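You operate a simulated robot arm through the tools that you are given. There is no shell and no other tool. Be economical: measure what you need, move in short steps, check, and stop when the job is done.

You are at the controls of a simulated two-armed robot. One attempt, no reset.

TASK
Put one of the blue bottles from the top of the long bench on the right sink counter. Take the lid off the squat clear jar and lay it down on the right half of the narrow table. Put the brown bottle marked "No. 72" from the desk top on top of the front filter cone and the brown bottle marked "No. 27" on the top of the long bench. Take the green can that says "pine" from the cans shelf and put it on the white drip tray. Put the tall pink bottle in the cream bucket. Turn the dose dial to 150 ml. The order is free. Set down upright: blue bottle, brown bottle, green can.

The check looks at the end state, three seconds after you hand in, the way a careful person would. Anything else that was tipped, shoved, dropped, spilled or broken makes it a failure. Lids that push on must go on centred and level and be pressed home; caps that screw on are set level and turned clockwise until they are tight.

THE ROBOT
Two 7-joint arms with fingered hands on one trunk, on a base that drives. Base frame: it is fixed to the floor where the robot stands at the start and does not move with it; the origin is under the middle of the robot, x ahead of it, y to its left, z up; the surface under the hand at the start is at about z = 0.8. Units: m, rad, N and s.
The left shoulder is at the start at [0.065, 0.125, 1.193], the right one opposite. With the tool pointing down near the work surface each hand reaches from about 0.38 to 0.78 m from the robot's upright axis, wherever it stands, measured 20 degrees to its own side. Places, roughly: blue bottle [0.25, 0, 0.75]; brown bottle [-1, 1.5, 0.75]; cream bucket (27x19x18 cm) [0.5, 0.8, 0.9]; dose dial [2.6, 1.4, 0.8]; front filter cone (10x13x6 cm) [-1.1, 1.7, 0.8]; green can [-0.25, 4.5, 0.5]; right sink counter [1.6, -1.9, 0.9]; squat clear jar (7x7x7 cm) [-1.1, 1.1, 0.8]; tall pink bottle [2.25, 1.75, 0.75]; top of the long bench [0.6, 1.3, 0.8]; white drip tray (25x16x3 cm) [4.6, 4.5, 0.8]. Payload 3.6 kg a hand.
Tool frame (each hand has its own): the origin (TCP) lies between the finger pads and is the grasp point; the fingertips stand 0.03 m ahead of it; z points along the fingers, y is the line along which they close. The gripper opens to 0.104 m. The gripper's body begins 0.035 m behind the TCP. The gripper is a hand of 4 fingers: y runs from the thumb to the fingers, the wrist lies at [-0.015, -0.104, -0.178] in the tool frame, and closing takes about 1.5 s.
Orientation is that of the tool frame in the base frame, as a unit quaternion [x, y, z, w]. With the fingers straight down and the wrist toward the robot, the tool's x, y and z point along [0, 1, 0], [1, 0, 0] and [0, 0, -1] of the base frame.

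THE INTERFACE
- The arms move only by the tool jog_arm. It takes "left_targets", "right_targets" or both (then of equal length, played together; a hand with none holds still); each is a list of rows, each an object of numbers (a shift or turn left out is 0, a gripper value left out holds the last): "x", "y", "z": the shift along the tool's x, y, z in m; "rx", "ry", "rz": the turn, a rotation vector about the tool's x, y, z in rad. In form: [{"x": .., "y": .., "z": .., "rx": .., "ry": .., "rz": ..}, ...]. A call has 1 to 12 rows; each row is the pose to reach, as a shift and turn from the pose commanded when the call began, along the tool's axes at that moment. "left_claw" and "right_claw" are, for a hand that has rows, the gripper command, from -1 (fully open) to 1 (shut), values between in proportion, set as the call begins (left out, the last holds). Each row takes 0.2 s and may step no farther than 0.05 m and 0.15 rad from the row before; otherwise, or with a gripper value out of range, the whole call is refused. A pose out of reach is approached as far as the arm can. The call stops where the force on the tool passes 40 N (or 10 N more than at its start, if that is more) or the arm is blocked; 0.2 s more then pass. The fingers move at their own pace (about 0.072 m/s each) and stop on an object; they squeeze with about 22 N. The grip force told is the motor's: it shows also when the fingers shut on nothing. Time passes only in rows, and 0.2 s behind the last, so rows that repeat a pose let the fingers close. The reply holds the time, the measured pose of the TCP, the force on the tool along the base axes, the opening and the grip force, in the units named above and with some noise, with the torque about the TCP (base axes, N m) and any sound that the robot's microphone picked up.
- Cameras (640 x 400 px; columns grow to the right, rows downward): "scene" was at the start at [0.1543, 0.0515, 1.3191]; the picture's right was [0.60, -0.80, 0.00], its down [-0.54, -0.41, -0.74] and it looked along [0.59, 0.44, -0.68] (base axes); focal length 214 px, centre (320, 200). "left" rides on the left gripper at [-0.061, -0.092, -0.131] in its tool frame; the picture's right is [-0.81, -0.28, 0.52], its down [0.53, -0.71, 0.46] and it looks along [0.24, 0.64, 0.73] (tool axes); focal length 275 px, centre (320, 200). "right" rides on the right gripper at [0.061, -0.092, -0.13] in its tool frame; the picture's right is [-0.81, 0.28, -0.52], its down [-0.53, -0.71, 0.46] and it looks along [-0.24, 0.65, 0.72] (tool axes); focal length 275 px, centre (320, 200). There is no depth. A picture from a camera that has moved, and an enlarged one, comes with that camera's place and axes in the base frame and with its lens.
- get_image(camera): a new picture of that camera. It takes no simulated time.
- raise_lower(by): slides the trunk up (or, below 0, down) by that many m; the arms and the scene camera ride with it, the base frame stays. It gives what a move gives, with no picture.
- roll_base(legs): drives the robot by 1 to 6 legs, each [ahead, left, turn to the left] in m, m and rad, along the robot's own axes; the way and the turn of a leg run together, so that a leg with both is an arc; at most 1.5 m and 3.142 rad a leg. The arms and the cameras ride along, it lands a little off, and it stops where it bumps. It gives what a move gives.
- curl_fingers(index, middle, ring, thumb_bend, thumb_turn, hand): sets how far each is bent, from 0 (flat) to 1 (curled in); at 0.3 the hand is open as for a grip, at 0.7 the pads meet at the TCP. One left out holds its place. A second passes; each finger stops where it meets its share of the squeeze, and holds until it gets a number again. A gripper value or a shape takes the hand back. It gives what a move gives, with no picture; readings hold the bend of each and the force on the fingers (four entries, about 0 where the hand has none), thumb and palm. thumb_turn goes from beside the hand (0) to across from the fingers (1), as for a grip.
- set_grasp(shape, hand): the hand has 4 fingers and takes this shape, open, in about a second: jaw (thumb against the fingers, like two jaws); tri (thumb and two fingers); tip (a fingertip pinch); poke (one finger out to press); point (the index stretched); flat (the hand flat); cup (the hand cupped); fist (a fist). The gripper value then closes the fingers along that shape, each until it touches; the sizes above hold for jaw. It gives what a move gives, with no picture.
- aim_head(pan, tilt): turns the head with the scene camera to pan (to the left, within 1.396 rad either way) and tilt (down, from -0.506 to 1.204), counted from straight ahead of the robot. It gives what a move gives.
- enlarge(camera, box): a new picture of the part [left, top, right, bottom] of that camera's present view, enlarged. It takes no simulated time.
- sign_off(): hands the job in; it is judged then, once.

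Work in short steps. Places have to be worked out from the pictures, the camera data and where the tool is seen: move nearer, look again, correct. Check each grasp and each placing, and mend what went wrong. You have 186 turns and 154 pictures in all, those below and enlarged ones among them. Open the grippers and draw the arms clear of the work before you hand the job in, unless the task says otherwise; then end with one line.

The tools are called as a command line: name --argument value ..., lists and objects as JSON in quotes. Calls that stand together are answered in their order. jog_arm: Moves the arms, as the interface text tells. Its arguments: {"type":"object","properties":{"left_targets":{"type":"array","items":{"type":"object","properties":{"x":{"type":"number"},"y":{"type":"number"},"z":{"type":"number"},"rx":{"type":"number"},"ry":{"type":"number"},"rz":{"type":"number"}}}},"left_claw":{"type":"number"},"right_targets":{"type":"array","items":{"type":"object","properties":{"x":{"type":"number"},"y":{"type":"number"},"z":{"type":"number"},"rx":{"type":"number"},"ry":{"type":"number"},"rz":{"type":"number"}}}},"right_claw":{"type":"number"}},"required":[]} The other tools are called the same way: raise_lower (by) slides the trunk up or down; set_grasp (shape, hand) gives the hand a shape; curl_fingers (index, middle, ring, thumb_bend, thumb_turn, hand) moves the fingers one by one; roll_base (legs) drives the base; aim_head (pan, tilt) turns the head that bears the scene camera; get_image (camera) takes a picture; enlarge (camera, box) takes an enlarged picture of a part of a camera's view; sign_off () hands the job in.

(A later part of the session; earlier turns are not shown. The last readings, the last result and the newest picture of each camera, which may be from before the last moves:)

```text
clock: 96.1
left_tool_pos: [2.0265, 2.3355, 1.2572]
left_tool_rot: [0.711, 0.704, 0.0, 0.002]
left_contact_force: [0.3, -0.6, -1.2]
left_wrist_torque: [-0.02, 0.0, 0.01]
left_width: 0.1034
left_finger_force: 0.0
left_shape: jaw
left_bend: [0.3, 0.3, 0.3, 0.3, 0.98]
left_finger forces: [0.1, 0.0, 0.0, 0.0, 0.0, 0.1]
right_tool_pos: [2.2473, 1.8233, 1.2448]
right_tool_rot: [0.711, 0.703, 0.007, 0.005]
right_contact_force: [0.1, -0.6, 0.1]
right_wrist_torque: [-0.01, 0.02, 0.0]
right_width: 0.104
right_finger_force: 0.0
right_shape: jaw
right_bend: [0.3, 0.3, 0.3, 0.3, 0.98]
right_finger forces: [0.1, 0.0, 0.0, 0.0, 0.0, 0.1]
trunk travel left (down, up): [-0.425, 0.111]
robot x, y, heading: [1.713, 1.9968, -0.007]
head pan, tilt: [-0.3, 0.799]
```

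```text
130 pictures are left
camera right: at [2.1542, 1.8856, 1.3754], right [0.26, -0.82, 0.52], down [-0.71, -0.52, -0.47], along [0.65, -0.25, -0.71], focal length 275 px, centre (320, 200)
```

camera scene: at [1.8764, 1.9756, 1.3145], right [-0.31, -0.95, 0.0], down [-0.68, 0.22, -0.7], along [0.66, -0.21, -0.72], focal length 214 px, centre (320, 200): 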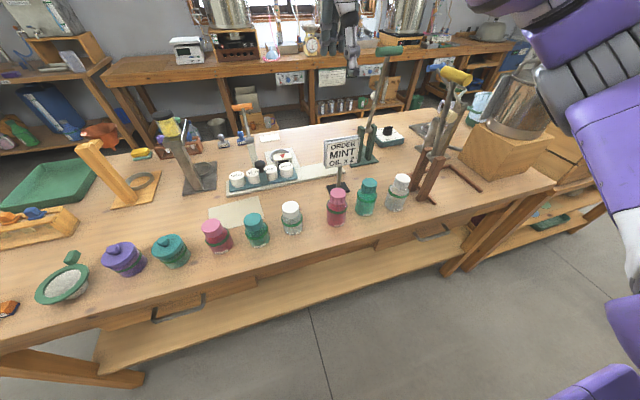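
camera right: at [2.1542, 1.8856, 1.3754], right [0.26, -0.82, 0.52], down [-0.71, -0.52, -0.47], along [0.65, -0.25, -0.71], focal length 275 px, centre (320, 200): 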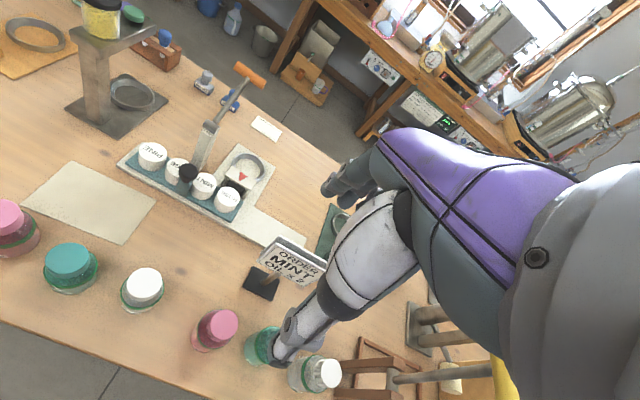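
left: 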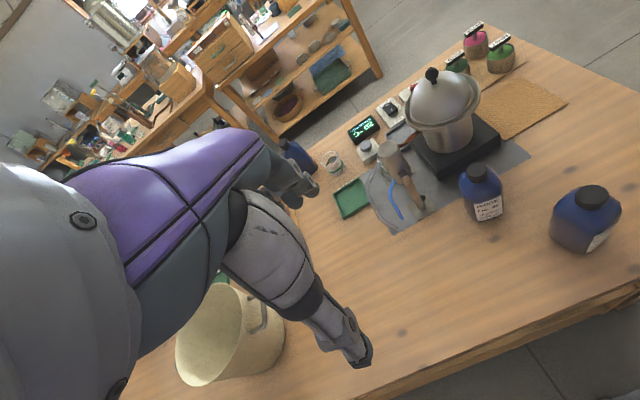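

The tall pink bottle's cap top is at about (2.251, 1.807, 0.918), and the MINT sign is about 0.14 m behind it. I'll lower the right hand to above the cap.

jog_arm --right_targets '[{"x": -0.017, "y": 0.004, "z": 0.04}, {"x": -0.017, "y": 0.004, "z": 0.09}, {"x": -0.017, "y": 0.005, "z": 0.14}, {"x": -0.017, "y": 0.006, "z": 0.19}, {"x": -0.017, "y": 0.006, "z": 0.22}]'

get_image --camera "right"

enlarge --camera "scene" --box '[240, 100, 440, 240]'

```text
clock: 97.3
left_tool_pos: [2.0267, 2.336, 1.2575]
left_tool_rot: [0.71, 0.704, 0.0, 0.002]
left_contact_force: [-0.6, 0.1, -0.2]
left_wrist_torque: [0.03, 0.03, 0.01]
left_width: 0.1039
left_finger_force: 0.0
left_shape: jaw
left_bend: [0.3, 0.3, 0.3, 0.3, 0.98]
left_finger forces: [0.0, 0.1, 0.0, 0.1, 0.1, 0.0]
right_tool_pos: [2.2532, 1.8078, 1.0276]
right_tool_rot: [0.711, 0.703, 0.008, 0.003]
right_contact_force: [0.3, -0.1, 0.1]
right_wrist_torque: [0.02, 0.02, -0.04]
right_width: 0.1037
right_finger_force: 0.0
right_shape: jaw
right_bend: [0.3, 0.3, 0.3, 0.3, 0.98]
right_finger forces: [0.0, 0.0, 0.0, 0.0, 0.1, 0.0]
trunk travel left (down, up): [-0.425, 0.111]
robot x, y, heading: [1.7105, 2.0017, -0.006]
head pan, tilt: [-0.3, 0.799]
```

```text
129 pictures are left
camera right: at [2.1615, 1.8692, 1.1572], right [0.26, -0.82, 0.52], down [-0.71, -0.52, -0.47], along [0.65, -0.25, -0.71], focal length 275 px, centre (320, 200)
```

right: 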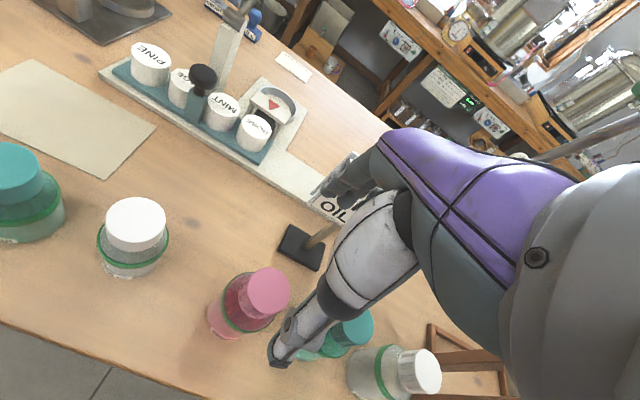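

```text
2.86 times, centred on (340, 170) of scene
camera zoom: at [1.8765, 1.9753, 1.3145], right [-0.31, -0.95, 0.0], down [-0.68, 0.22, -0.7], along [0.66, -0.21, -0.72], focal length 613 px, centre (263, 286)
```

zoom: 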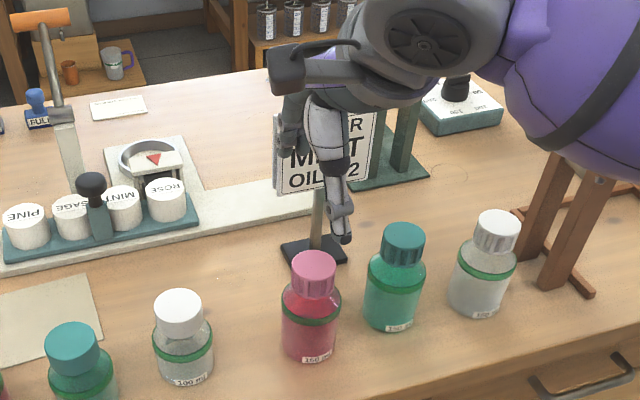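

Both views agree on (2.252, 1.806, 0.92). I'll descend and grip the cap.

jog_arm --right_targets '[{"y": 0.001, "z": 0.04}, {"y": 0.001, "z": 0.08}, {"y": 0.001, "z": 0.11}, {"y": 0.001, "z": 0.129}]'

jog_arm --right_targets '[{"z": 0}, {"z": 0}, {"z": 0}, {"z": 0}, {"z": 0}, {"z": 0}, {"z": 0}, {"z": 0}]' --right_claw 1

jog_arm --right_targets '[{"z": -0.02}, {"z": -0.05}, {"z": -0.1}, {"z": -0.15}, {"z": -0.2}, {"z": -0.25}, {"z": -0.3}]'

get_image --camera "scene"

```text
clock: 98.3
left_tool_pos: [2.0267, 2.3352, 1.257]
left_tool_rot: [0.71, 0.704, 0.001, 0.0]
left_contact_force: [0.3, -0.2, -0.2]
left_wrist_torque: [0.01, 0.0, -0.02]
left_width: 0.1039
left_finger_force: 0.0
left_shape: jaw
left_bend: [0.3, 0.3, 0.3, 0.3, 0.98]
left_finger forces: [0.0, 0.1, 0.0, 0.0, 0.0, 0.1]
right_tool_pos: [2.2596, 1.8075, 0.894]
right_tool_rot: [0.711, 0.703, 0.007, 0.004]
right_contact_force: [-0.5, -0.8, 0.4]
right_wrist_torque: [0.0, -0.01, 0.0]
right_width: 0.1034
right_finger_force: 0.0
right_shape: jaw
right_bend: [0.3, 0.3, 0.3, 0.3, 0.98]
right_finger forces: [0.0, 0.1, 0.0, 0.0, 0.0, 0.1]
trunk travel left (down, up): [-0.425, 0.111]
robot x, y, heading: [1.7141, 1.9977, -0.009]
head pan, tilt: [-0.3, 0.799]
```

```text
clock: 100.1
left_tool_pos: [2.0253, 2.3367, 1.2578]
left_tool_rot: [0.71, 0.704, 0.0, 0.001]
left_contact_force: [0.0, -0.2, 0.4]
left_wrist_torque: [-0.01, -0.01, -0.02]
left_width: 0.1035
left_finger_force: 0.1
left_shape: jaw
left_bend: [0.3, 0.3, 0.3, 0.3, 0.98]
left_finger forces: [0.0, 0.0, 0.0, 0.0, 0.1, 0.0]
right_tool_pos: [2.2599, 1.8086, 0.8959]
right_tool_rot: [0.711, 0.703, 0.009, 0.005]
right_contact_force: [-0.4, 0.9, 11.5]
right_wrist_torque: [-0.02, -0.04, 0.04]
right_width: 0.0475
right_finger_force: 21.7
right_shape: jaw
right_bend: [0.74, 0.48, 0.53, 0.68, 1.0]
right_finger forces: [10.2, 5.7, 3.5, 0.0, 17.9, 0.1]
trunk travel left (down, up): [-0.425, 0.111]
robot x, y, heading: [1.7084, 1.9994, -0.009]
head pan, tilt: [-0.3, 0.799]
```

```text
clock: 101.7
left_tool_pos: [2.0259, 2.3356, 1.2568]
left_tool_rot: [0.71, 0.704, 0.0, 0.002]
left_contact_force: [-0.1, -0.7, 0.1]
left_wrist_torque: [0.04, -0.02, -0.03]
left_width: 0.1037
left_finger_force: 0.2
left_shape: jaw
left_bend: [0.3, 0.3, 0.3, 0.3, 0.98]
left_finger forces: [0.0, 0.0, 0.1, 0.0, 0.1, 0.0]
right_tool_pos: [2.2566, 1.8024, 1.1966]
right_tool_rot: [0.711, 0.703, 0.007, 0.004]
right_contact_force: [0.5, -0.4, -1.7]
right_wrist_torque: [0.02, -0.01, 0.0]
right_width: 0.0365
right_finger_force: 22.0
right_shape: jaw
right_bend: [0.75, 0.51, 0.55, 0.76, 1.0]
right_finger forces: [6.7, 5.5, 0.8, 0.0, 10.7, 0.0]
trunk travel left (down, up): [-0.425, 0.111]
robot x, y, heading: [1.7159, 1.9986, -0.01]
head pan, tilt: [-0.3, 0.799]
```

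```text
127 pictures are left
camera scene: at [1.8761, 1.9758, 1.3145], right [-0.31, -0.95, 0.0], down [-0.68, 0.22, -0.7], along [0.66, -0.21, -0.72], focal length 214 px, centre (320, 200)
```

scene: 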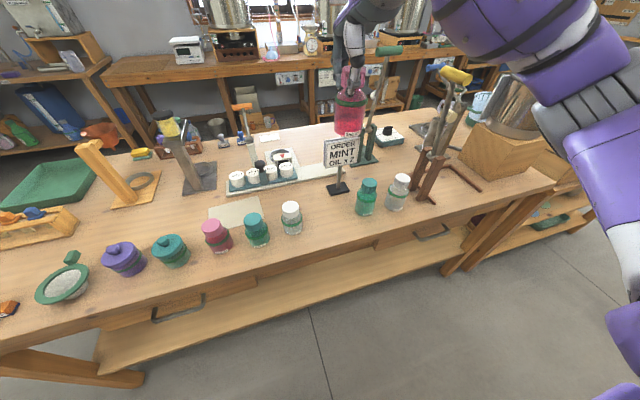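

It's lifted, but the width shrank from 0.047 to 0.036, so the bottle slipped some. I'll look closely at the hold.

enlarge --camera "scene" --box '[300, 20, 400, 150]'

```text
3.08 times, centred on (350, 85) of scene
camera zoom: at [1.8761, 1.9758, 1.3145], right [-0.31, -0.95, 0.0], down [-0.68, 0.22, -0.7], along [0.66, -0.21, -0.72], focal length 660 px, centre (228, 554)
```

zoom: 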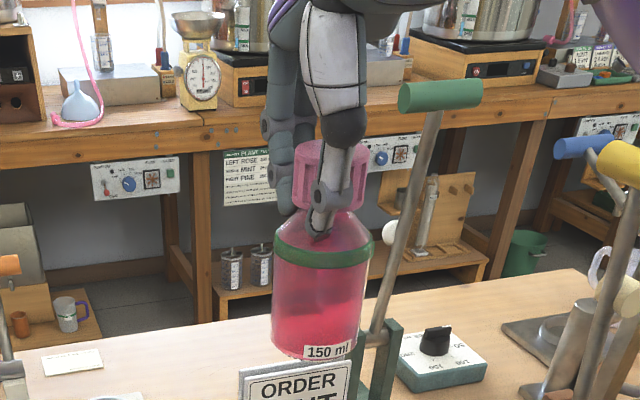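

The fingers hold the neck right under the cap, securely and upright. I'll carry it around to the bucket on the long bench.

roll_base --legs '[[-0.4, 0, 0], [0, -1.4, 0], [0, 0, -3.13]]'

aim_head --pan -0.25 --tilt 0.6

get_image --camera "scene"

get_image --camera "right"

```text
clock: 123.8
left_tool_pos: [0.9433, 0.2892, 1.2566]
left_tool_rot: [-0.675, 0.738, 0.001, 0.0]
left_contact_force: [1.0, -0.5, -0.5]
left_wrist_torque: [-0.01, -0.01, 0.03]
left_width: 0.1037
left_finger_force: 0.0
left_shape: jaw
left_bend: [0.3, 0.3, 0.3, 0.3, 0.98]
left_finger forces: [0.1, 0.0, 0.0, 0.1, 0.0, 0.0]
right_tool_pos: [0.7574, 0.84, 1.197]
right_tool_rot: [-0.674, 0.739, 0.005, -0.006]
right_contact_force: [0.5, -1.2, -1.2]
right_wrist_torque: [-0.01, -0.04, 0.01]
right_width: 0.0359
right_finger_force: 21.5
right_shape: jaw
right_bend: [0.75, 0.51, 0.55, 0.76, 1.0]
right_finger forces: [6.7, 5.0, 0.8, 0.0, 9.0, 0.1]
trunk travel left (down, up): [-0.425, 0.111]
robot x, y, heading: [1.2832, 0.6016, 3.054]
head pan, tilt: [-0.3, 0.799]
```

```text
clock: 124.5
left_tool_pos: [0.9438, 0.2903, 1.2572]
left_tool_rot: [-0.675, 0.738, 0.002, -0.001]
left_contact_force: [0.2, -0.3, 0.4]
left_wrist_torque: [0.01, 0.04, 0.01]
left_width: 0.1034
left_finger_force: 0.0
left_shape: jaw
left_bend: [0.3, 0.3, 0.3, 0.3, 0.98]
left_finger forces: [0.1, 0.0, 0.0, 0.1, 0.0, 0.0]
right_tool_pos: [0.7561, 0.8396, 1.1971]
right_tool_rot: [-0.674, 0.738, 0.004, -0.007]
right_contact_force: [-0.2, -1.3, -1.0]
right_wrist_torque: [-0.03, 0.0, -0.01]
right_width: 0.0357
right_finger_force: 22.0
right_shape: jaw
right_bend: [0.75, 0.51, 0.55, 0.76, 1.0]
right_finger forces: [6.6, 5.0, 0.9, 0.1, 9.0, 0.0]
trunk travel left (down, up): [-0.425, 0.111]
robot x, y, heading: [1.2825, 0.6016, 3.049]
head pan, tilt: [-0.25, 0.6]
```

```text
125 pictures are left
camera scene: at [1.1155, 0.638, 1.3313], right [0.33, 0.94, 0.0], down [0.53, -0.19, -0.82], along [-0.78, 0.28, -0.57], focal length 214 px, centre (320, 200)
```

scene: 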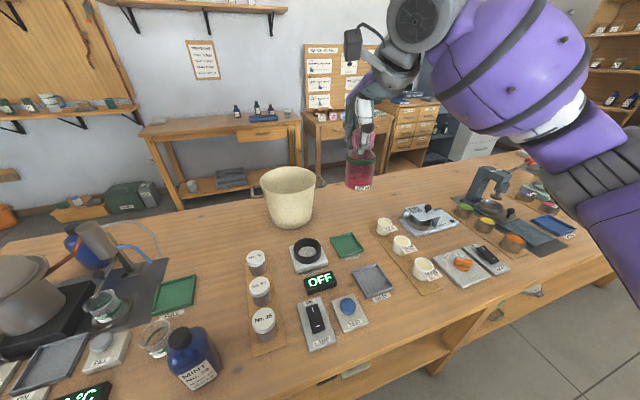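

```text
124 pictures are left
camera right: at [0.8448, 0.7712, 1.3264], right [-0.19, 0.83, 0.52], down [0.75, 0.46, -0.47], along [-0.63, 0.3, -0.72], focal length 275 px, centre (320, 200)
```

right: 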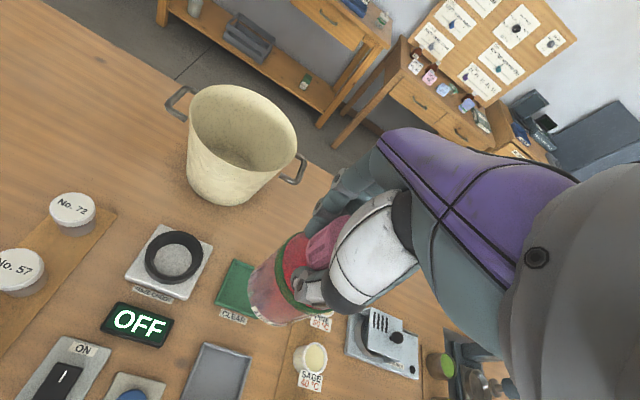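

The bucket rim centre is near (0.50, 0.747, 0.988), a bit too far for the hand, so I'll drive 0.1 m closer.

roll_base --legs '[[0.1, 0, 0]]'

get_image --camera "right"

```text
clock: 125.7
left_tool_pos: [0.8449, 0.2967, 1.2576]
left_tool_rot: [-0.676, 0.737, 0.001, -0.001]
left_contact_force: [0.9, 0.8, 0.2]
left_wrist_torque: [0.02, 0.01, 0.0]
left_width: 0.1035
left_finger_force: 0.1
left_shape: jaw
left_bend: [0.3, 0.3, 0.3, 0.3, 0.98]
left_finger forces: [0.0, 0.1, 0.0, 0.0, 0.0, 0.0]
right_tool_pos: [0.6554, 0.8461, 1.1969]
right_tool_rot: [-0.675, 0.738, 0.005, -0.006]
right_contact_force: [0.1, 0.0, -1.5]
right_wrist_torque: [-0.02, -0.01, 0.02]
right_width: 0.0356
right_finger_force: 21.9
right_shape: jaw
right_bend: [0.75, 0.51, 0.55, 0.76, 1.0]
right_finger forces: [6.7, 5.0, 0.8, 0.0, 9.0, 0.1]
trunk travel left (down, up): [-0.425, 0.111]
robot x, y, heading: [1.1871, 0.6074, 3.057]
head pan, tilt: [-0.25, 0.6]
```

```text
123 pictures are left
camera right: at [0.7445, 0.7789, 1.3265], right [-0.19, 0.83, 0.52], down [0.75, 0.47, -0.47], along [-0.63, 0.3, -0.71], focal length 275 px, centre (320, 200)
```

right: 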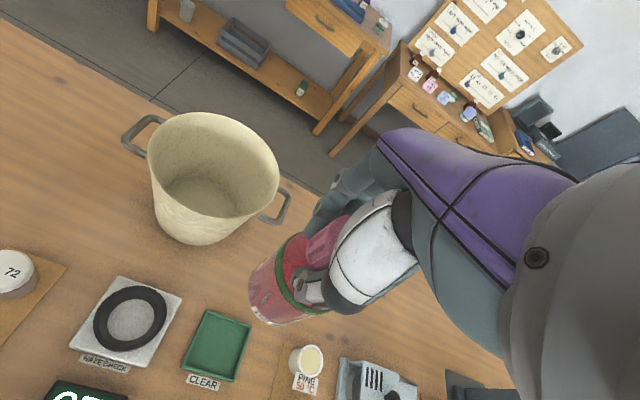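

I'll move the bottle over the bucket's centre at the present height.

jog_arm --right_targets '[{"x": 0.025, "y": 0.035}, {"x": 0.05, "y": 0.069}, {"x": 0.075, "y": 0.103}, {"x": 0.1, "y": 0.137}, {"x": 0.113, "y": 0.155}, {"x": 0.113, "y": 0.155}]'

get_image --camera "scene"

get_image --camera "right"

```text
clock: 127.0
left_tool_pos: [0.8452, 0.2977, 1.2577]
left_tool_rot: [-0.676, 0.737, 0.001, 0.0]
left_contact_force: [0.7, 0.4, 0.1]
left_wrist_torque: [0.0, 0.0, 0.01]
left_width: 0.1036
left_finger_force: 0.0
left_shape: jaw
left_bend: [0.3, 0.3, 0.3, 0.3, 0.98]
left_finger forces: [0.0, 0.0, 0.0, 0.1, 0.1, 0.0]
right_tool_pos: [0.4903, 0.7495, 1.2005]
right_tool_rot: [-0.675, 0.738, 0.005, -0.007]
right_contact_force: [0.2, 0.4, -1.2]
right_wrist_torque: [0.01, -0.02, 0.0]
right_width: 0.0357
right_finger_force: 21.8
right_shape: jaw
right_bend: [0.75, 0.51, 0.55, 0.76, 1.0]
right_finger forces: [6.6, 4.9, 0.9, 0.0, 9.3, 0.1]
trunk travel left (down, up): [-0.425, 0.111]
robot x, y, heading: [1.1841, 0.6064, 3.057]
head pan, tilt: [-0.25, 0.6]
```

```text
122 pictures are left
camera scene: at [1.0158, 0.6467, 1.3313], right [0.33, 0.94, 0.0], down [0.53, -0.19, -0.83], along [-0.78, 0.27, -0.57], focal length 214 px, centre (320, 200)
```

scene: 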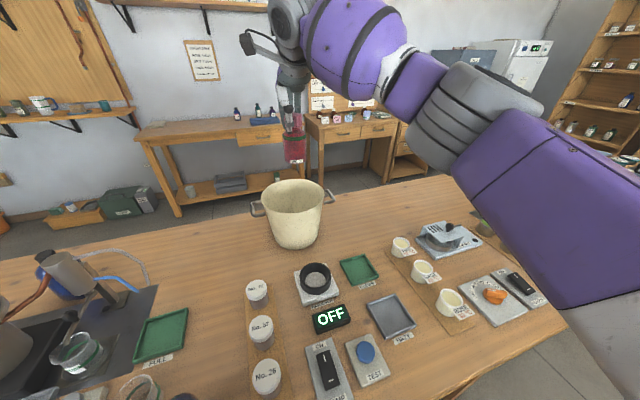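

```text
121 pictures are left
camera right: at [0.579, 0.6804, 1.3309], right [-0.19, 0.83, 0.52], down [0.75, 0.47, -0.47], along [-0.63, 0.3, -0.71], focal length 275 px, centre (320, 200)
```

right: 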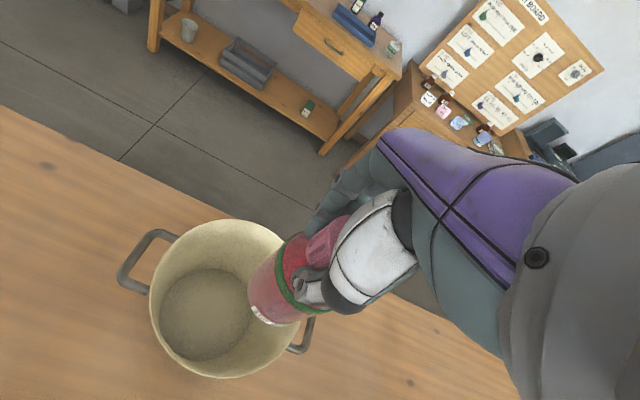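

The bucket centre is about (0.487, 0.741), nearly under the bottle. I'll lower into it.

jog_arm --right_targets '[{"x": 0.007, "y": 0.002, "z": 0.04}, {"x": 0.007, "y": 0.002, "z": 0.09}, {"x": 0.007, "y": 0.002, "z": 0.13}, {"x": 0.007, "y": 0.002, "z": 0.17}, {"x": 0.007, "y": 0.002, "z": 0.2}, {"x": 0.007, "y": 0.002, "z": 0.22}]'

get_image --camera "scene"

```text
clock: 128.4
left_tool_pos: [0.8435, 0.2976, 1.2575]
left_tool_rot: [-0.677, 0.736, 0.002, 0.0]
left_contact_force: [0.6, -0.3, 1.1]
left_wrist_torque: [0.0, -0.01, 0.01]
left_width: 0.1037
left_finger_force: 0.0
left_shape: jaw
left_bend: [0.3, 0.3, 0.3, 0.3, 0.98]
left_finger forces: [0.0, 0.0, 0.1, 0.0, 0.0, 0.0]
right_tool_pos: [0.4841, 0.7422, 0.9786]
right_tool_rot: [-0.675, 0.738, 0.004, -0.008]
right_contact_force: [-0.1, 0.0, -0.4]
right_wrist_torque: [-0.03, 0.0, 0.0]
right_width: 0.0351
right_finger_force: 22.1
right_shape: jaw
right_bend: [0.75, 0.51, 0.55, 0.76, 1.0]
right_finger forces: [6.5, 4.7, 0.8, 0.0, 9.1, 0.1]
trunk travel left (down, up): [-0.425, 0.111]
robot x, y, heading: [1.1864, 0.6075, 3.05]
head pan, tilt: [-0.25, 0.6]
```

```text
120 pictures are left
camera scene: at [1.0156, 0.6464, 1.3313], right [0.33, 0.94, 0.0], down [0.53, -0.19, -0.82], along [-0.78, 0.27, -0.57], focal length 214 px, centre (320, 200)
```

scene: 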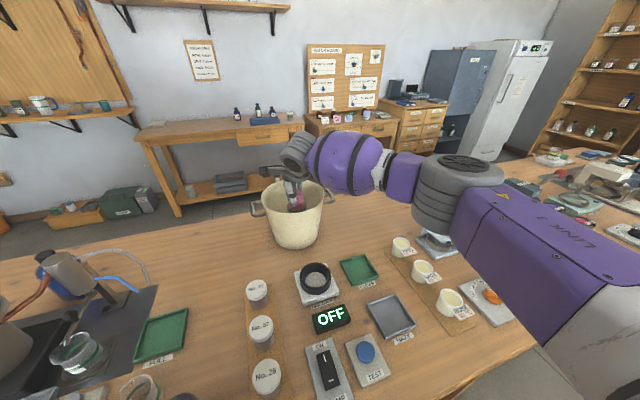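

Clear so far. I'll creep down till contact with the bucket floor.

jog_arm --right_targets '[{"z": 0.01}, {"z": 0.02}, {"z": 0.03}, {"z": 0.036}, {"z": 0.042}, {"z": 0.048}, {"z": 0.053}, {"z": 0.058}]'

enlarge --camera "scene" --box '[210, 110, 390, 260]'

```text
clock: 130.2
left_tool_pos: [0.8442, 0.2974, 1.2573]
left_tool_rot: [-0.676, 0.737, 0.002, 0.0]
left_contact_force: [-0.4, 0.2, 0.0]
left_wrist_torque: [-0.01, 0.01, 0.03]
left_width: 0.1035
left_finger_force: 0.0
left_shape: jaw
left_bend: [0.3, 0.3, 0.3, 0.3, 0.98]
left_finger forces: [0.1, 0.0, 0.1, 0.0, 0.0, 0.0]
right_tool_pos: [0.4849, 0.7418, 0.9212]
right_tool_rot: [-0.674, 0.738, 0.005, -0.007]
right_contact_force: [-0.3, -0.4, -1.3]
right_wrist_torque: [-0.03, 0.0, 0.04]
right_width: 0.0352
right_finger_force: 22.2
right_shape: jaw
right_bend: [0.75, 0.51, 0.55, 0.76, 1.0]
right_finger forces: [6.5, 4.7, 0.9, 0.1, 9.1, 0.1]
trunk travel left (down, up): [-0.425, 0.111]
robot x, y, heading: [1.1847, 0.6068, 3.059]
head pan, tilt: [-0.25, 0.6]
```

```text
2.67 times, centred on (300, 185) of scene
camera zoom: at [1.0157, 0.6464, 1.3313], right [0.33, 0.94, 0.0], down [0.53, -0.19, -0.82], along [-0.78, 0.27, -0.57], focal length 572 px, centre (373, 240)
```

zoom: 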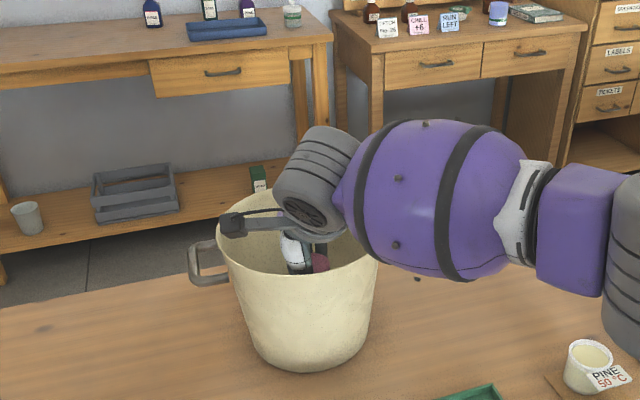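

jog_arm --right_targets '[{"z": 0.004}, {"z": 0.008}, {"z": 0.012}, {"z": 0.016}, {"z": 0.02}]'

```text
clock: 131.4
left_tool_pos: [0.8492, 0.2974, 1.2595]
left_tool_rot: [-0.676, 0.737, 0.002, -0.002]
left_contact_force: [0.1, 0.2, 0.0]
left_wrist_torque: [-0.01, 0.01, -0.01]
left_width: 0.1035
left_finger_force: 0.0
left_shape: jaw
left_bend: [0.3, 0.3, 0.3, 0.3, 0.98]
left_finger forces: [0.0, 0.0, 0.0, 0.0, 0.1, 0.1]
right_tool_pos: [0.4842, 0.741, 0.9103]
right_tool_rot: [-0.675, 0.738, 0.009, -0.013]
right_contact_force: [-0.5, -0.3, 38.2]
right_wrist_torque: [0.18, -0.11, -0.05]
right_width: 0.0375
right_finger_force: 22.0
right_shape: jaw
right_bend: [0.75, 0.5, 0.54, 0.77, 1.0]
right_finger forces: [11.6, 9.8, 3.6, 0.0, 24.4, 0.1]
trunk travel left (down, up): [-0.425, 0.111]
robot x, y, heading: [1.1837, 0.6037, 3.057]
head pan, tilt: [-0.25, 0.6]
```

The bottle is on the bucket floor. I'll relieve the force, open partway (the bucket is tight), and rise.

jog_arm --right_targets '[{"z": -0.004}, {"z": -0.007}]'

jog_arm --right_targets '[{"z": 0}, {"z": 0}, {"z": 0}, {"z": 0}, {"z": 0}, {"z": 0}]' --right_claw -0.6

jog_arm --right_targets '[{"z": -0.02}, {"z": -0.04}, {"z": -0.08}, {"z": -0.12}, {"z": -0.16}, {"z": -0.21}, {"z": -0.26}, {"z": -0.31}, {"z": -0.34}]'

get_image --camera "right"

```text
clock: 132.1
left_tool_pos: [0.8465, 0.2976, 1.2576]
left_tool_rot: [-0.676, 0.737, 0.002, 0.0]
left_contact_force: [0.1, -0.4, 0.1]
left_wrist_torque: [0.0, -0.02, -0.01]
left_width: 0.1037
left_finger_force: 0.0
left_shape: jaw
left_bend: [0.3, 0.3, 0.3, 0.3, 0.98]
left_finger forces: [0.0, 0.1, 0.1, 0.1, 0.0, 0.0]
right_tool_pos: [0.4839, 0.7405, 0.9116]
right_tool_rot: [-0.675, 0.737, 0.006, -0.009]
right_contact_force: [-6.7, -4.3, 21.1]
right_wrist_torque: [0.03, 0.43, 0.13]
right_width: 0.0373
right_finger_force: 22.0
right_shape: jaw
right_bend: [0.75, 0.5, 0.54, 0.77, 1.0]
right_finger forces: [13.1, 10.2, 2.5, 0.1, 10.3, 0.1]
trunk travel left (down, up): [-0.425, 0.111]
robot x, y, heading: [1.1818, 0.6101, 3.054]
head pan, tilt: [-0.25, 0.6]
```

```text
clock: 133.4
left_tool_pos: [0.8448, 0.2973, 1.2583]
left_tool_rot: [-0.676, 0.737, 0.001, 0.0]
left_contact_force: [0.0, -0.3, 0.4]
left_wrist_torque: [0.0, 0.03, 0.01]
left_width: 0.1035
left_finger_force: 0.1
left_shape: jaw
left_bend: [0.3, 0.3, 0.3, 0.3, 0.98]
left_finger forces: [0.0, 0.0, 0.0, 0.0, 0.1, 0.0]
right_tool_pos: [0.4839, 0.7424, 0.9088]
right_tool_rot: [-0.675, 0.738, 0.004, -0.006]
right_contact_force: [-0.7, -0.7, 0.4]
right_wrist_torque: [0.02, 0.04, 0.0]
right_width: 0.0829
right_finger_force: 0.0
right_shape: jaw
right_bend: [0.27, 0.34, 0.32, 0.5, 0.99]
right_finger forces: [0.0, 0.0, 0.0, 0.1, 0.4, 0.1]
trunk travel left (down, up): [-0.425, 0.111]
robot x, y, heading: [1.182, 0.6074, 3.055]
head pan, tilt: [-0.25, 0.6]
```

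```text
clock: 135.4
left_tool_pos: [0.8444, 0.2963, 1.2566]
left_tool_rot: [-0.676, 0.737, 0.001, 0.0]
left_contact_force: [-0.9, -0.1, 0.1]
left_wrist_torque: [0.02, 0.01, -0.05]
left_width: 0.1037
left_finger_force: 0.1
left_shape: jaw
left_bend: [0.3, 0.3, 0.3, 0.3, 0.98]
left_finger forces: [0.0, 0.0, 0.1, 0.1, 0.0, 0.0]
right_tool_pos: [0.4905, 0.7419, 1.2488]
right_tool_rot: [-0.675, 0.737, 0.005, -0.006]
right_contact_force: [0.0, 0.6, 0.1]
right_wrist_torque: [0.01, -0.01, 0.05]
right_width: 0.0828
right_finger_force: 0.1
right_shape: jaw
right_bend: [0.27, 0.34, 0.32, 0.5, 0.99]
right_finger forces: [0.0, 0.0, 0.1, 0.1, 0.0, 0.1]
trunk travel left (down, up): [-0.425, 0.111]
robot x, y, heading: [1.183, 0.6046, 3.05]
head pan, tilt: [-0.25, 0.6]
```

```text
118 pictures are left
camera right: at [0.5796, 0.6733, 1.3787], right [-0.19, 0.83, 0.52], down [0.75, 0.47, -0.47], along [-0.63, 0.3, -0.72], focal length 275 px, centre (320, 200)
```

right: 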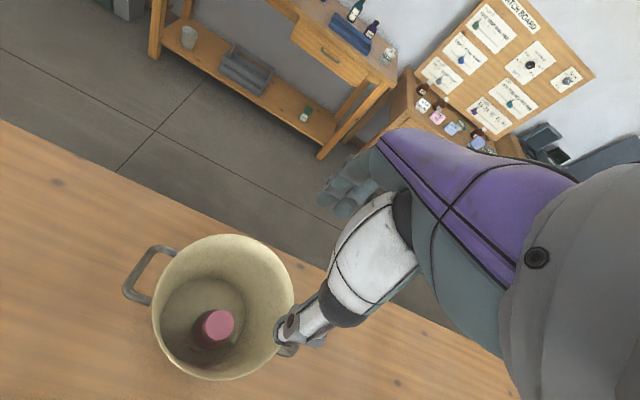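

The pink bottle stands in the bucket. Next is the green can: I'll back out and drive up the aisle towards the cans shelf, then look.

roll_base --legs '[[-0.2, 0, 0], [0, 0, -1.48], [1.4, 0, 0], [1.1, 0, 0], [0, 0, 0.8]]'

aim_head --pan 0.0 --tilt 0.35

get_image --camera "scene"

```text
clock: 154.6
left_tool_pos: [0.9846, 3.0775, 1.2563]
left_tool_rot: [-0.373, 0.928, 0.0, 0.001]
left_contact_force: [0.2, -0.7, -0.6]
left_wrist_torque: [-0.04, -0.02, -0.01]
left_width: 0.1036
left_finger_force: 0.1
left_shape: jaw
left_bend: [0.3, 0.3, 0.3, 0.3, 0.98]
left_finger forces: [0.1, 0.0, 0.1, 0.0, 0.0, 0.1]
right_tool_pos: [1.0106, 3.6451, 1.2479]
right_tool_rot: [-0.371, 0.928, 0.006, -0.005]
right_contact_force: [-1.0, -0.1, -0.6]
right_wrist_torque: [0.02, 0.0, 0.01]
right_width: 0.0832
right_finger_force: 0.0
right_shape: jaw
right_bend: [0.27, 0.34, 0.32, 0.5, 0.99]
right_finger forces: [0.0, 0.0, 0.0, 0.0, 0.1, 0.1]
trunk travel left (down, up): [-0.425, 0.111]
robot x, y, heading: [1.4429, 3.0884, 2.331]
head pan, tilt: [-0.25, 0.6]
```

```text
clock: 155.4
left_tool_pos: [0.9842, 3.0759, 1.2583]
left_tool_rot: [-0.373, 0.928, 0.001, 0.001]
left_contact_force: [0.1, -0.2, 0.2]
left_wrist_torque: [-0.02, 0.0, -0.04]
left_width: 0.1038
left_finger_force: 0.1
left_shape: jaw
left_bend: [0.3, 0.3, 0.3, 0.3, 0.98]
left_finger forces: [0.0, 0.0, 0.0, 0.0, 0.0, 0.0]
right_tool_pos: [1.0115, 3.6449, 1.247]
right_tool_rot: [-0.372, 0.928, 0.006, -0.005]
right_contact_force: [-0.1, 0.0, -0.8]
right_wrist_torque: [0.04, -0.02, 0.0]
right_width: 0.0831
right_finger_force: 0.0
right_shape: jaw
right_bend: [0.27, 0.34, 0.32, 0.5, 0.99]
right_finger forces: [0.0, 0.0, 0.0, 0.1, 0.1, 0.1]
trunk travel left (down, up): [-0.425, 0.111]
robot x, y, heading: [1.4474, 3.0872, 2.335]
head pan, tilt: [0.0, 0.351]
```

```text
117 pictures are left
camera scene: at [1.3216, 3.2186, 1.354], right [0.72, 0.69, 0.0], down [0.24, -0.25, -0.94], along [-0.65, 0.68, -0.34], focal length 214 px, centre (320, 200)
```

scene: 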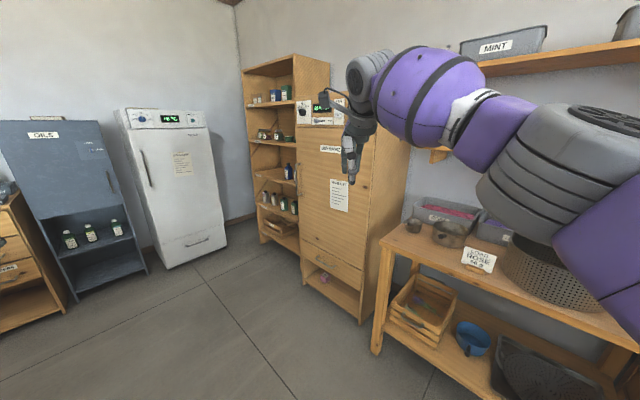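

The tall open shelf at the centre holds cans. I'll enlarge it.

enlarge --camera "scene" --box '[230, 70, 330, 250]'

```text
2.22 times, centred on (280, 160) of scene
camera zoom: at [1.3216, 3.2186, 1.354], right [0.72, 0.69, 0.0], down [0.24, -0.25, -0.94], along [-0.65, 0.68, -0.34], focal length 477 px, centre (409, 289)
```

zoom: 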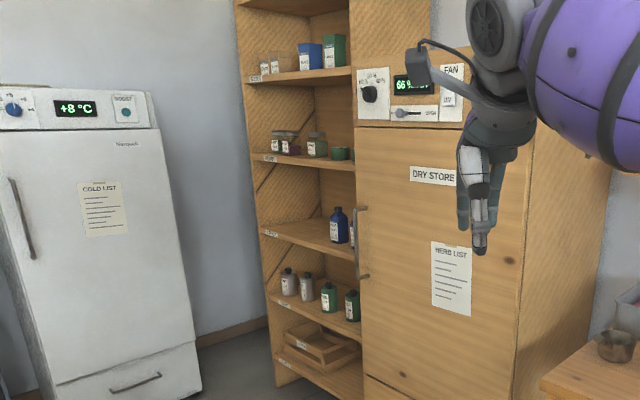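

I'll draw the right hand back nearer the body first, then drive in front of the shelf at a safe distance.

jog_arm --right_targets '[{"x": -0.02, "y": -0.045}, {"x": -0.04, "y": -0.09}, {"x": -0.06, "y": -0.135}, {"x": -0.08, "y": -0.18}, {"x": -0.1, "y": -0.225}, {"x": -0.12, "y": -0.27}, {"x": -0.13, "y": -0.3}]' --right_claw -1

roll_base --legs '[[0.75, 0.5, 0], [0.75, 0.5, 0], [0, 0, -0.76]]'

get_image --camera "scene"

```text
clock: 157.0
left_tool_pos: [0.9838, 3.0761, 1.2579]
left_tool_rot: [-0.373, 0.928, 0.002, 0.0]
left_contact_force: [0.5, -0.1, 0.3]
left_wrist_torque: [0.01, -0.01, 0.0]
left_width: 0.1038
left_finger_force: 0.0
left_shape: jaw
left_bend: [0.3, 0.3, 0.3, 0.3, 0.98]
left_finger forces: [0.0, 0.0, 0.0, 0.1, 0.1, 0.0]
right_tool_pos: [1.3115, 3.5196, 1.243]
right_tool_rot: [-0.372, 0.928, 0.008, -0.005]
right_contact_force: [-0.1, 0.1, -0.4]
right_wrist_torque: [0.01, -0.02, -0.02]
right_width: 0.1038
right_finger_force: 0.0
right_shape: jaw
right_bend: [0.3, 0.3, 0.3, 0.3, 0.98]
right_finger forces: [0.1, 0.1, 0.0, 0.1, 0.1, 0.0]
trunk travel left (down, up): [-0.425, 0.111]
robot x, y, heading: [1.4485, 3.0908, 2.329]
head pan, tilt: [0.0, 0.351]
```

```text
clock: 168.4
left_tool_pos: [-0.6891, 3.7246, 1.2692]
left_tool_rot: [-0.044, 0.999, 0.012, -0.013]
left_contact_force: [0.6, -0.6, 0.5]
left_wrist_torque: [0.01, 0.01, 0.0]
left_width: 0.1038
left_finger_force: 0.0
left_shape: jaw
left_bend: [0.3, 0.3, 0.3, 0.3, 0.98]
left_finger forces: [0.0, 0.1, 0.1, 0.0, 0.0, 0.1]
right_tool_pos: [-0.1477, 3.8547, 1.245]
right_tool_rot: [-0.028, 1.0, 0.013, -0.003]
right_contact_force: [0.3, 0.2, -1.0]
right_wrist_torque: [-0.03, 0.0, -0.05]
right_width: 0.104
right_finger_force: 0.1
right_shape: jaw
right_bend: [0.3, 0.3, 0.3, 0.3, 0.98]
right_finger forces: [0.1, 0.1, 0.1, 0.1, 0.0, 0.0]
trunk travel left (down, up): [-0.425, 0.111]
robot x, y, heading: [-0.332, 3.446, 1.629]
head pan, tilt: [0.0, 0.351]
stopped in leg 3: the robot was blocked; the commanded pose is now the measured one
```

```text
115 pictures are left
camera scene: at [-0.3356, 3.6179, 1.355], right [1.0, 0.06, 0.0], down [0.02, -0.34, -0.94], along [-0.06, 0.94, -0.34], focal length 214 px, centre (320, 200)
```

scene: 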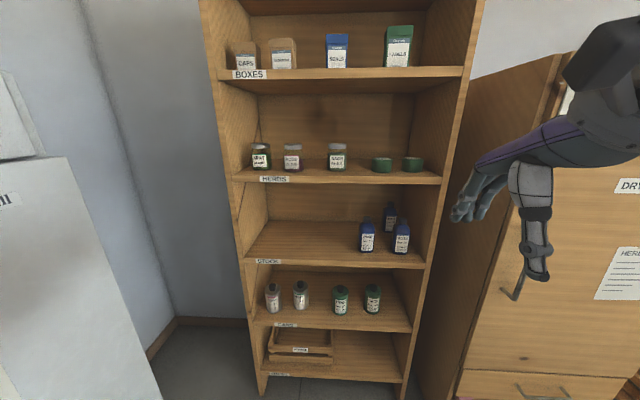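

The turn was blocked. Let me see what's touched on the left before moving away.

aim_head --pan 1.1 --tilt 0.3

get_image --camera "scene"

```text
clock: 169.7
left_tool_pos: [-0.6875, 3.7233, 1.269]
left_tool_rot: [-0.042, 0.999, 0.011, -0.013]
left_contact_force: [-0.4, 0.9, -0.1]
left_wrist_torque: [0.01, -0.02, 0.02]
left_width: 0.1038
left_finger_force: 0.0
left_shape: jaw
left_bend: [0.3, 0.3, 0.3, 0.3, 0.98]
left_finger forces: [0.0, 0.0, 0.1, 0.0, 0.0, 0.0]
right_tool_pos: [-0.1467, 3.851, 1.2452]
right_tool_rot: [-0.027, 1.0, 0.013, -0.005]
right_contact_force: [0.5, 0.5, 0.3]
right_wrist_torque: [-0.04, 0.02, 0.01]
right_width: 0.1039
right_finger_force: 0.0
right_shape: jaw
right_bend: [0.3, 0.3, 0.3, 0.3, 0.98]
right_finger forces: [0.0, 0.0, 0.0, 0.0, 0.1, 0.1]
trunk travel left (down, up): [-0.425, 0.111]
robot x, y, heading: [-0.33, 3.4467, 1.628]
head pan, tilt: [1.1, 0.3]
```

```text
114 pictures are left
camera scene: at [-0.4149, 3.5605, 1.3603], right [0.41, 0.91, 0.01], down [0.27, -0.11, -0.96], along [-0.87, 0.39, -0.29], focal length 214 px, centre (320, 200)
```

scene: 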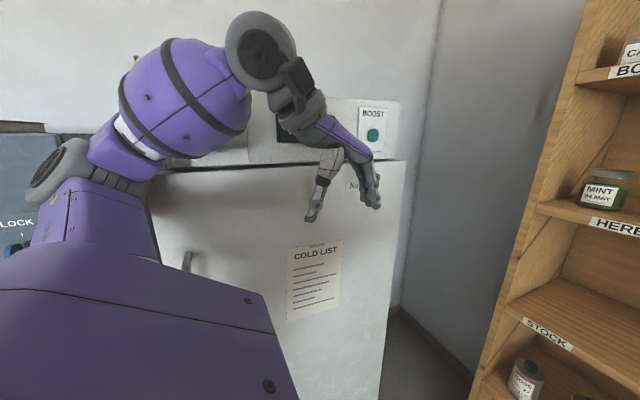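

The left elbow only leaned on the fridge's front face. I'll move right, away from it, and look at the cans.

roll_base --legs '[[-0.05, -0.3, 0], [0, 0, -0.06]]'

aim_head --pan 0.1 --tilt 0.6

enlarge --camera "scene" --box '[180, 150, 380, 300]'

```text
clock: 173.3
left_tool_pos: [-0.3809, 3.7211, 1.2642]
left_tool_rot: [-0.009, 1.0, 0.006, -0.009]
left_contact_force: [0.1, 0.6, 0.4]
left_wrist_torque: [-0.01, 0.0, -0.01]
left_width: 0.1038
left_finger_force: 0.0
left_shape: jaw
left_bend: [0.3, 0.3, 0.3, 0.3, 0.98]
left_finger forces: [0.1, 0.1, 0.0, 0.0, 0.0, 0.1]
right_tool_pos: [0.1661, 3.8158, 1.2419]
right_tool_rot: [0.003, 1.0, 0.009, -0.002]
right_contact_force: [-0.2, 0.1, -0.9]
right_wrist_torque: [0.01, -0.01, 0.01]
right_width: 0.1041
right_finger_force: 0.0
right_shape: jaw
right_bend: [0.3, 0.3, 0.3, 0.3, 0.98]
right_finger forces: [0.0, 0.0, 0.0, 0.1, 0.0, 0.1]
trunk travel left (down, up): [-0.425, 0.111]
robot x, y, heading: [-0.0344, 3.4156, 1.566]
head pan, tilt: [1.1, 0.3]
```

```text
clock: 174.6
left_tool_pos: [-0.3802, 3.7203, 1.2624]
left_tool_rot: [-0.009, 1.0, 0.006, -0.009]
left_contact_force: [-0.1, -0.2, 0.6]
left_wrist_torque: [-0.01, -0.01, 0.04]
left_width: 0.1039
left_finger_force: 0.2
left_shape: jaw
left_bend: [0.3, 0.3, 0.3, 0.3, 0.98]
left_finger forces: [0.0, 0.0, 0.0, 0.0, 0.0, 0.0]
right_tool_pos: [0.1663, 3.8153, 1.242]
right_tool_rot: [0.003, 1.0, 0.008, -0.001]
right_contact_force: [-0.4, 0.0, 0.0]
right_wrist_torque: [0.04, -0.01, -0.01]
right_width: 0.104
right_finger_force: 0.1
right_shape: jaw
right_bend: [0.3, 0.3, 0.3, 0.3, 0.98]
right_finger forces: [0.0, 0.0, 0.0, 0.1, 0.0, 0.0]
trunk travel left (down, up): [-0.425, 0.111]
robot x, y, heading: [-0.0351, 3.4117, 1.563]
head pan, tilt: [0.099, 0.6]
```

```text
2.67 times, centred on (280, 225) of scene
camera zoom: at [-0.0451, 3.5876, 1.3314], right [1.0, 0.1, 0.0], down [0.05, -0.56, -0.83], along [-0.08, 0.82, -0.56], focal length 572 px, centre (427, 133)
```

zoom: 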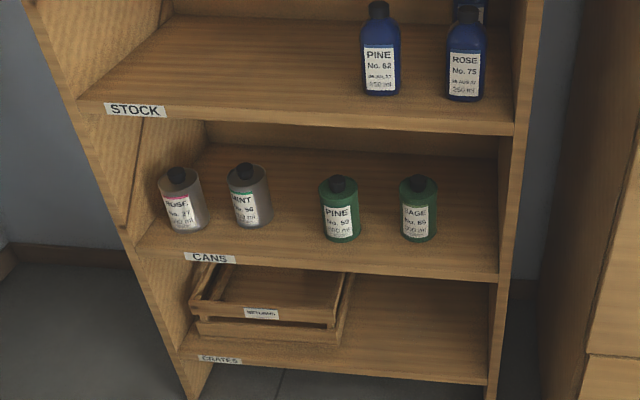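

The PINE can is the left green one, at about (-0.294, 4.397, 0.59) on a shelf at z of about 0.545. I'll lower the trunk, then turn the left hand to point forward with the jaws closing sideways.

raise_lower --by -0.36

jog_arm --left_targets '[{"rx": -0.1, "ry": 0.1, "rz": 0.1, "y": 0.012}, {"rx": -0.18, "ry": 0.18, "rz": 0.18, "y": 0.025}, {"rx": -0.26, "ry": 0.26, "rz": 0.26, "y": 0.037}, {"rx": -0.34, "ry": 0.34, "rz": 0.34, "y": 0.05}, {"rx": -0.42, "ry": 0.42, "rz": 0.42, "y": 0.062}, {"rx": -0.5, "ry": 0.5, "rz": 0.5, "y": 0.075}, {"rx": -0.58, "ry": 0.58, "rz": 0.58, "y": 0.087}, {"rx": -0.66, "ry": 0.66, "rz": 0.66, "y": 0.1}, {"rx": -0.74, "ry": 0.74, "rz": 0.74, "y": 0.112}, {"rx": -0.82, "ry": 0.82, "rz": 0.82, "y": 0.125}, {"rx": -0.9, "ry": 0.9, "rz": 0.9, "y": 0.137}, {"rx": -0.98, "ry": 0.98, "rz": 0.98, "y": 0.15}]' --left_claw -1

```text
clock: 178.1
left_tool_pos: [-0.3795, 3.7201, 0.9046]
left_tool_rot: [-0.01, 1.0, 0.006, -0.009]
left_contact_force: [-0.2, -0.5, -1.0]
left_wrist_torque: [-0.02, -0.01, 0.02]
left_width: 0.104
left_finger_force: 0.0
left_shape: jaw
left_bend: [0.3, 0.3, 0.3, 0.3, 0.98]
left_finger forces: [0.0, 0.0, 0.0, 0.1, 0.1, 0.0]
right_tool_pos: [0.1669, 3.8156, 0.8831]
right_tool_rot: [0.004, 1.0, 0.01, -0.002]
right_contact_force: [0.9, 0.5, -0.3]
right_wrist_torque: [0.0, 0.01, 0.01]
right_width: 0.104
right_finger_force: 0.0
right_shape: jaw
right_bend: [0.3, 0.3, 0.3, 0.3, 0.98]
right_finger forces: [0.0, 0.0, 0.1, 0.0, 0.0, 0.0]
trunk travel left (down, up): [-0.065, 0.471]
robot x, y, heading: [-0.0395, 3.4118, 1.565]
head pan, tilt: [0.099, 0.6]
```

```text
refused: row 1 steps farther than a row can; nothing moved
```

jog_arm --left_targets '[{"rx": -0.086, "ry": 0.086, "rz": 0.086, "y": 0.012}, {"rx": -0.172, "ry": 0.172, "rz": 0.172, "y": 0.025}, {"rx": -0.258, "ry": 0.258, "rz": 0.258, "y": 0.037}, {"rx": -0.344, "ry": 0.344, "rz": 0.344, "y": 0.05}, {"rx": -0.43, "ry": 0.43, "rz": 0.43, "y": 0.062}, {"rx": -0.516, "ry": 0.516, "rz": 0.516, "y": 0.075}, {"rx": -0.602, "ry": 0.602, "rz": 0.602, "y": 0.087}, {"rx": -0.688, "ry": 0.688, "rz": 0.688, "y": 0.1}, {"rx": -0.774, "ry": 0.774, "rz": 0.774, "y": 0.112}, {"rx": -0.86, "ry": 0.86, "rz": 0.86, "y": 0.125}, {"rx": -0.946, "ry": 0.946, "rz": 0.946, "y": 0.137}, {"rx": -1.03, "ry": 1.03, "rz": 1.03, "y": 0.15}]' --left_claw -1

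get_image --camera "scene"

```text
clock: 180.7
left_tool_pos: [-0.3832, 3.8705, 0.9063]
left_tool_rot: [0.443, 0.625, 0.446, -0.463]
left_contact_force: [0.1, 0.4, 0.3]
left_wrist_torque: [0.01, 0.03, 0.01]
left_width: 0.104
left_finger_force: 0.0
left_shape: jaw
left_bend: [0.3, 0.3, 0.3, 0.3, 0.98]
left_finger forces: [0.1, 0.0, 0.0, 0.1, 0.1, 0.0]
right_tool_pos: [0.1655, 3.8163, 0.8813]
right_tool_rot: [0.003, 1.0, 0.009, -0.001]
right_contact_force: [0.5, -0.1, 0.0]
right_wrist_torque: [0.03, 0.0, 0.01]
right_width: 0.1039
right_finger_force: 0.1
right_shape: jaw
right_bend: [0.3, 0.3, 0.3, 0.3, 0.98]
right_finger forces: [0.0, 0.0, 0.0, 0.0, 0.0, 0.0]
trunk travel left (down, up): [-0.065, 0.471]
robot x, y, heading: [-0.0394, 3.4108, 1.567]
head pan, tilt: [0.099, 0.6]
```

```text
112 pictures are left
camera scene: at [-0.0445, 3.6957, 0.95], right [1.0, 0.09, 0.0], down [0.05, -0.56, -0.82], along [-0.08, 0.82, -0.57], focal length 214 px, centre (320, 200)
```

scene: 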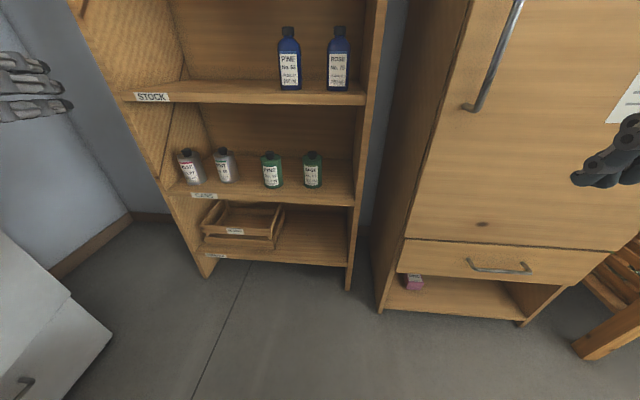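

The hand turns well. I'll finish the last of the rotation.

jog_arm --left_targets '[{"rx": -0.06, "ry": 0.06, "rz": 0.06}, {"rx": -0.12, "ry": 0.12, "rz": 0.12}, {"rx": -0.179, "ry": 0.179, "rz": 0.179}]'

roll_base --legs '[[0.22, 0, 0]]'

```text
clock: 181.5
left_tool_pos: [-0.3831, 3.8706, 0.9053]
left_tool_rot: [-0.496, -0.496, -0.494, 0.513]
left_contact_force: [0.7, 0.7, -0.2]
left_wrist_torque: [0.01, 0.01, 0.0]
left_width: 0.1036
left_finger_force: 0.0
left_shape: jaw
left_bend: [0.3, 0.3, 0.3, 0.3, 0.98]
left_finger forces: [0.0, 0.0, 0.1, 0.1, 0.0, 0.0]
right_tool_pos: [0.1672, 3.8164, 0.8833]
right_tool_rot: [0.003, 1.0, 0.009, -0.002]
right_contact_force: [0.0, 0.3, 0.9]
right_wrist_torque: [-0.03, 0.0, 0.0]
right_width: 0.104
right_finger_force: 0.1
right_shape: jaw
right_bend: [0.3, 0.3, 0.3, 0.3, 0.98]
right_finger forces: [0.1, 0.1, 0.0, 0.0, 0.0, 0.1]
trunk travel left (down, up): [-0.065, 0.471]
robot x, y, heading: [-0.0388, 3.4133, 1.568]
head pan, tilt: [0.099, 0.6]
```

```text
clock: 183.2
left_tool_pos: [-0.3817, 4.0928, 0.9049]
left_tool_rot: [-0.496, -0.498, -0.493, 0.513]
left_contact_force: [-0.7, 0.7, 0.2]
left_wrist_torque: [-0.03, 0.01, -0.02]
left_width: 0.1038
left_finger_force: 0.1
left_shape: jaw
left_bend: [0.3, 0.3, 0.3, 0.3, 0.98]
left_finger forces: [0.1, 0.1, 0.0, 0.0, 0.0, 0.0]
right_tool_pos: [0.1693, 4.0374, 0.8825]
right_tool_rot: [0.004, 1.0, 0.008, -0.001]
right_contact_force: [0.3, -0.2, 0.0]
right_wrist_torque: [-0.03, 0.0, -0.01]
right_width: 0.1041
right_finger_force: 0.1
right_shape: jaw
right_bend: [0.3, 0.3, 0.3, 0.3, 0.98]
right_finger forces: [0.1, 0.0, 0.1, 0.0, 0.0, 0.0]
trunk travel left (down, up): [-0.065, 0.471]
robot x, y, heading: [-0.0383, 3.6344, 1.561]
head pan, tilt: [0.099, 0.6]
```

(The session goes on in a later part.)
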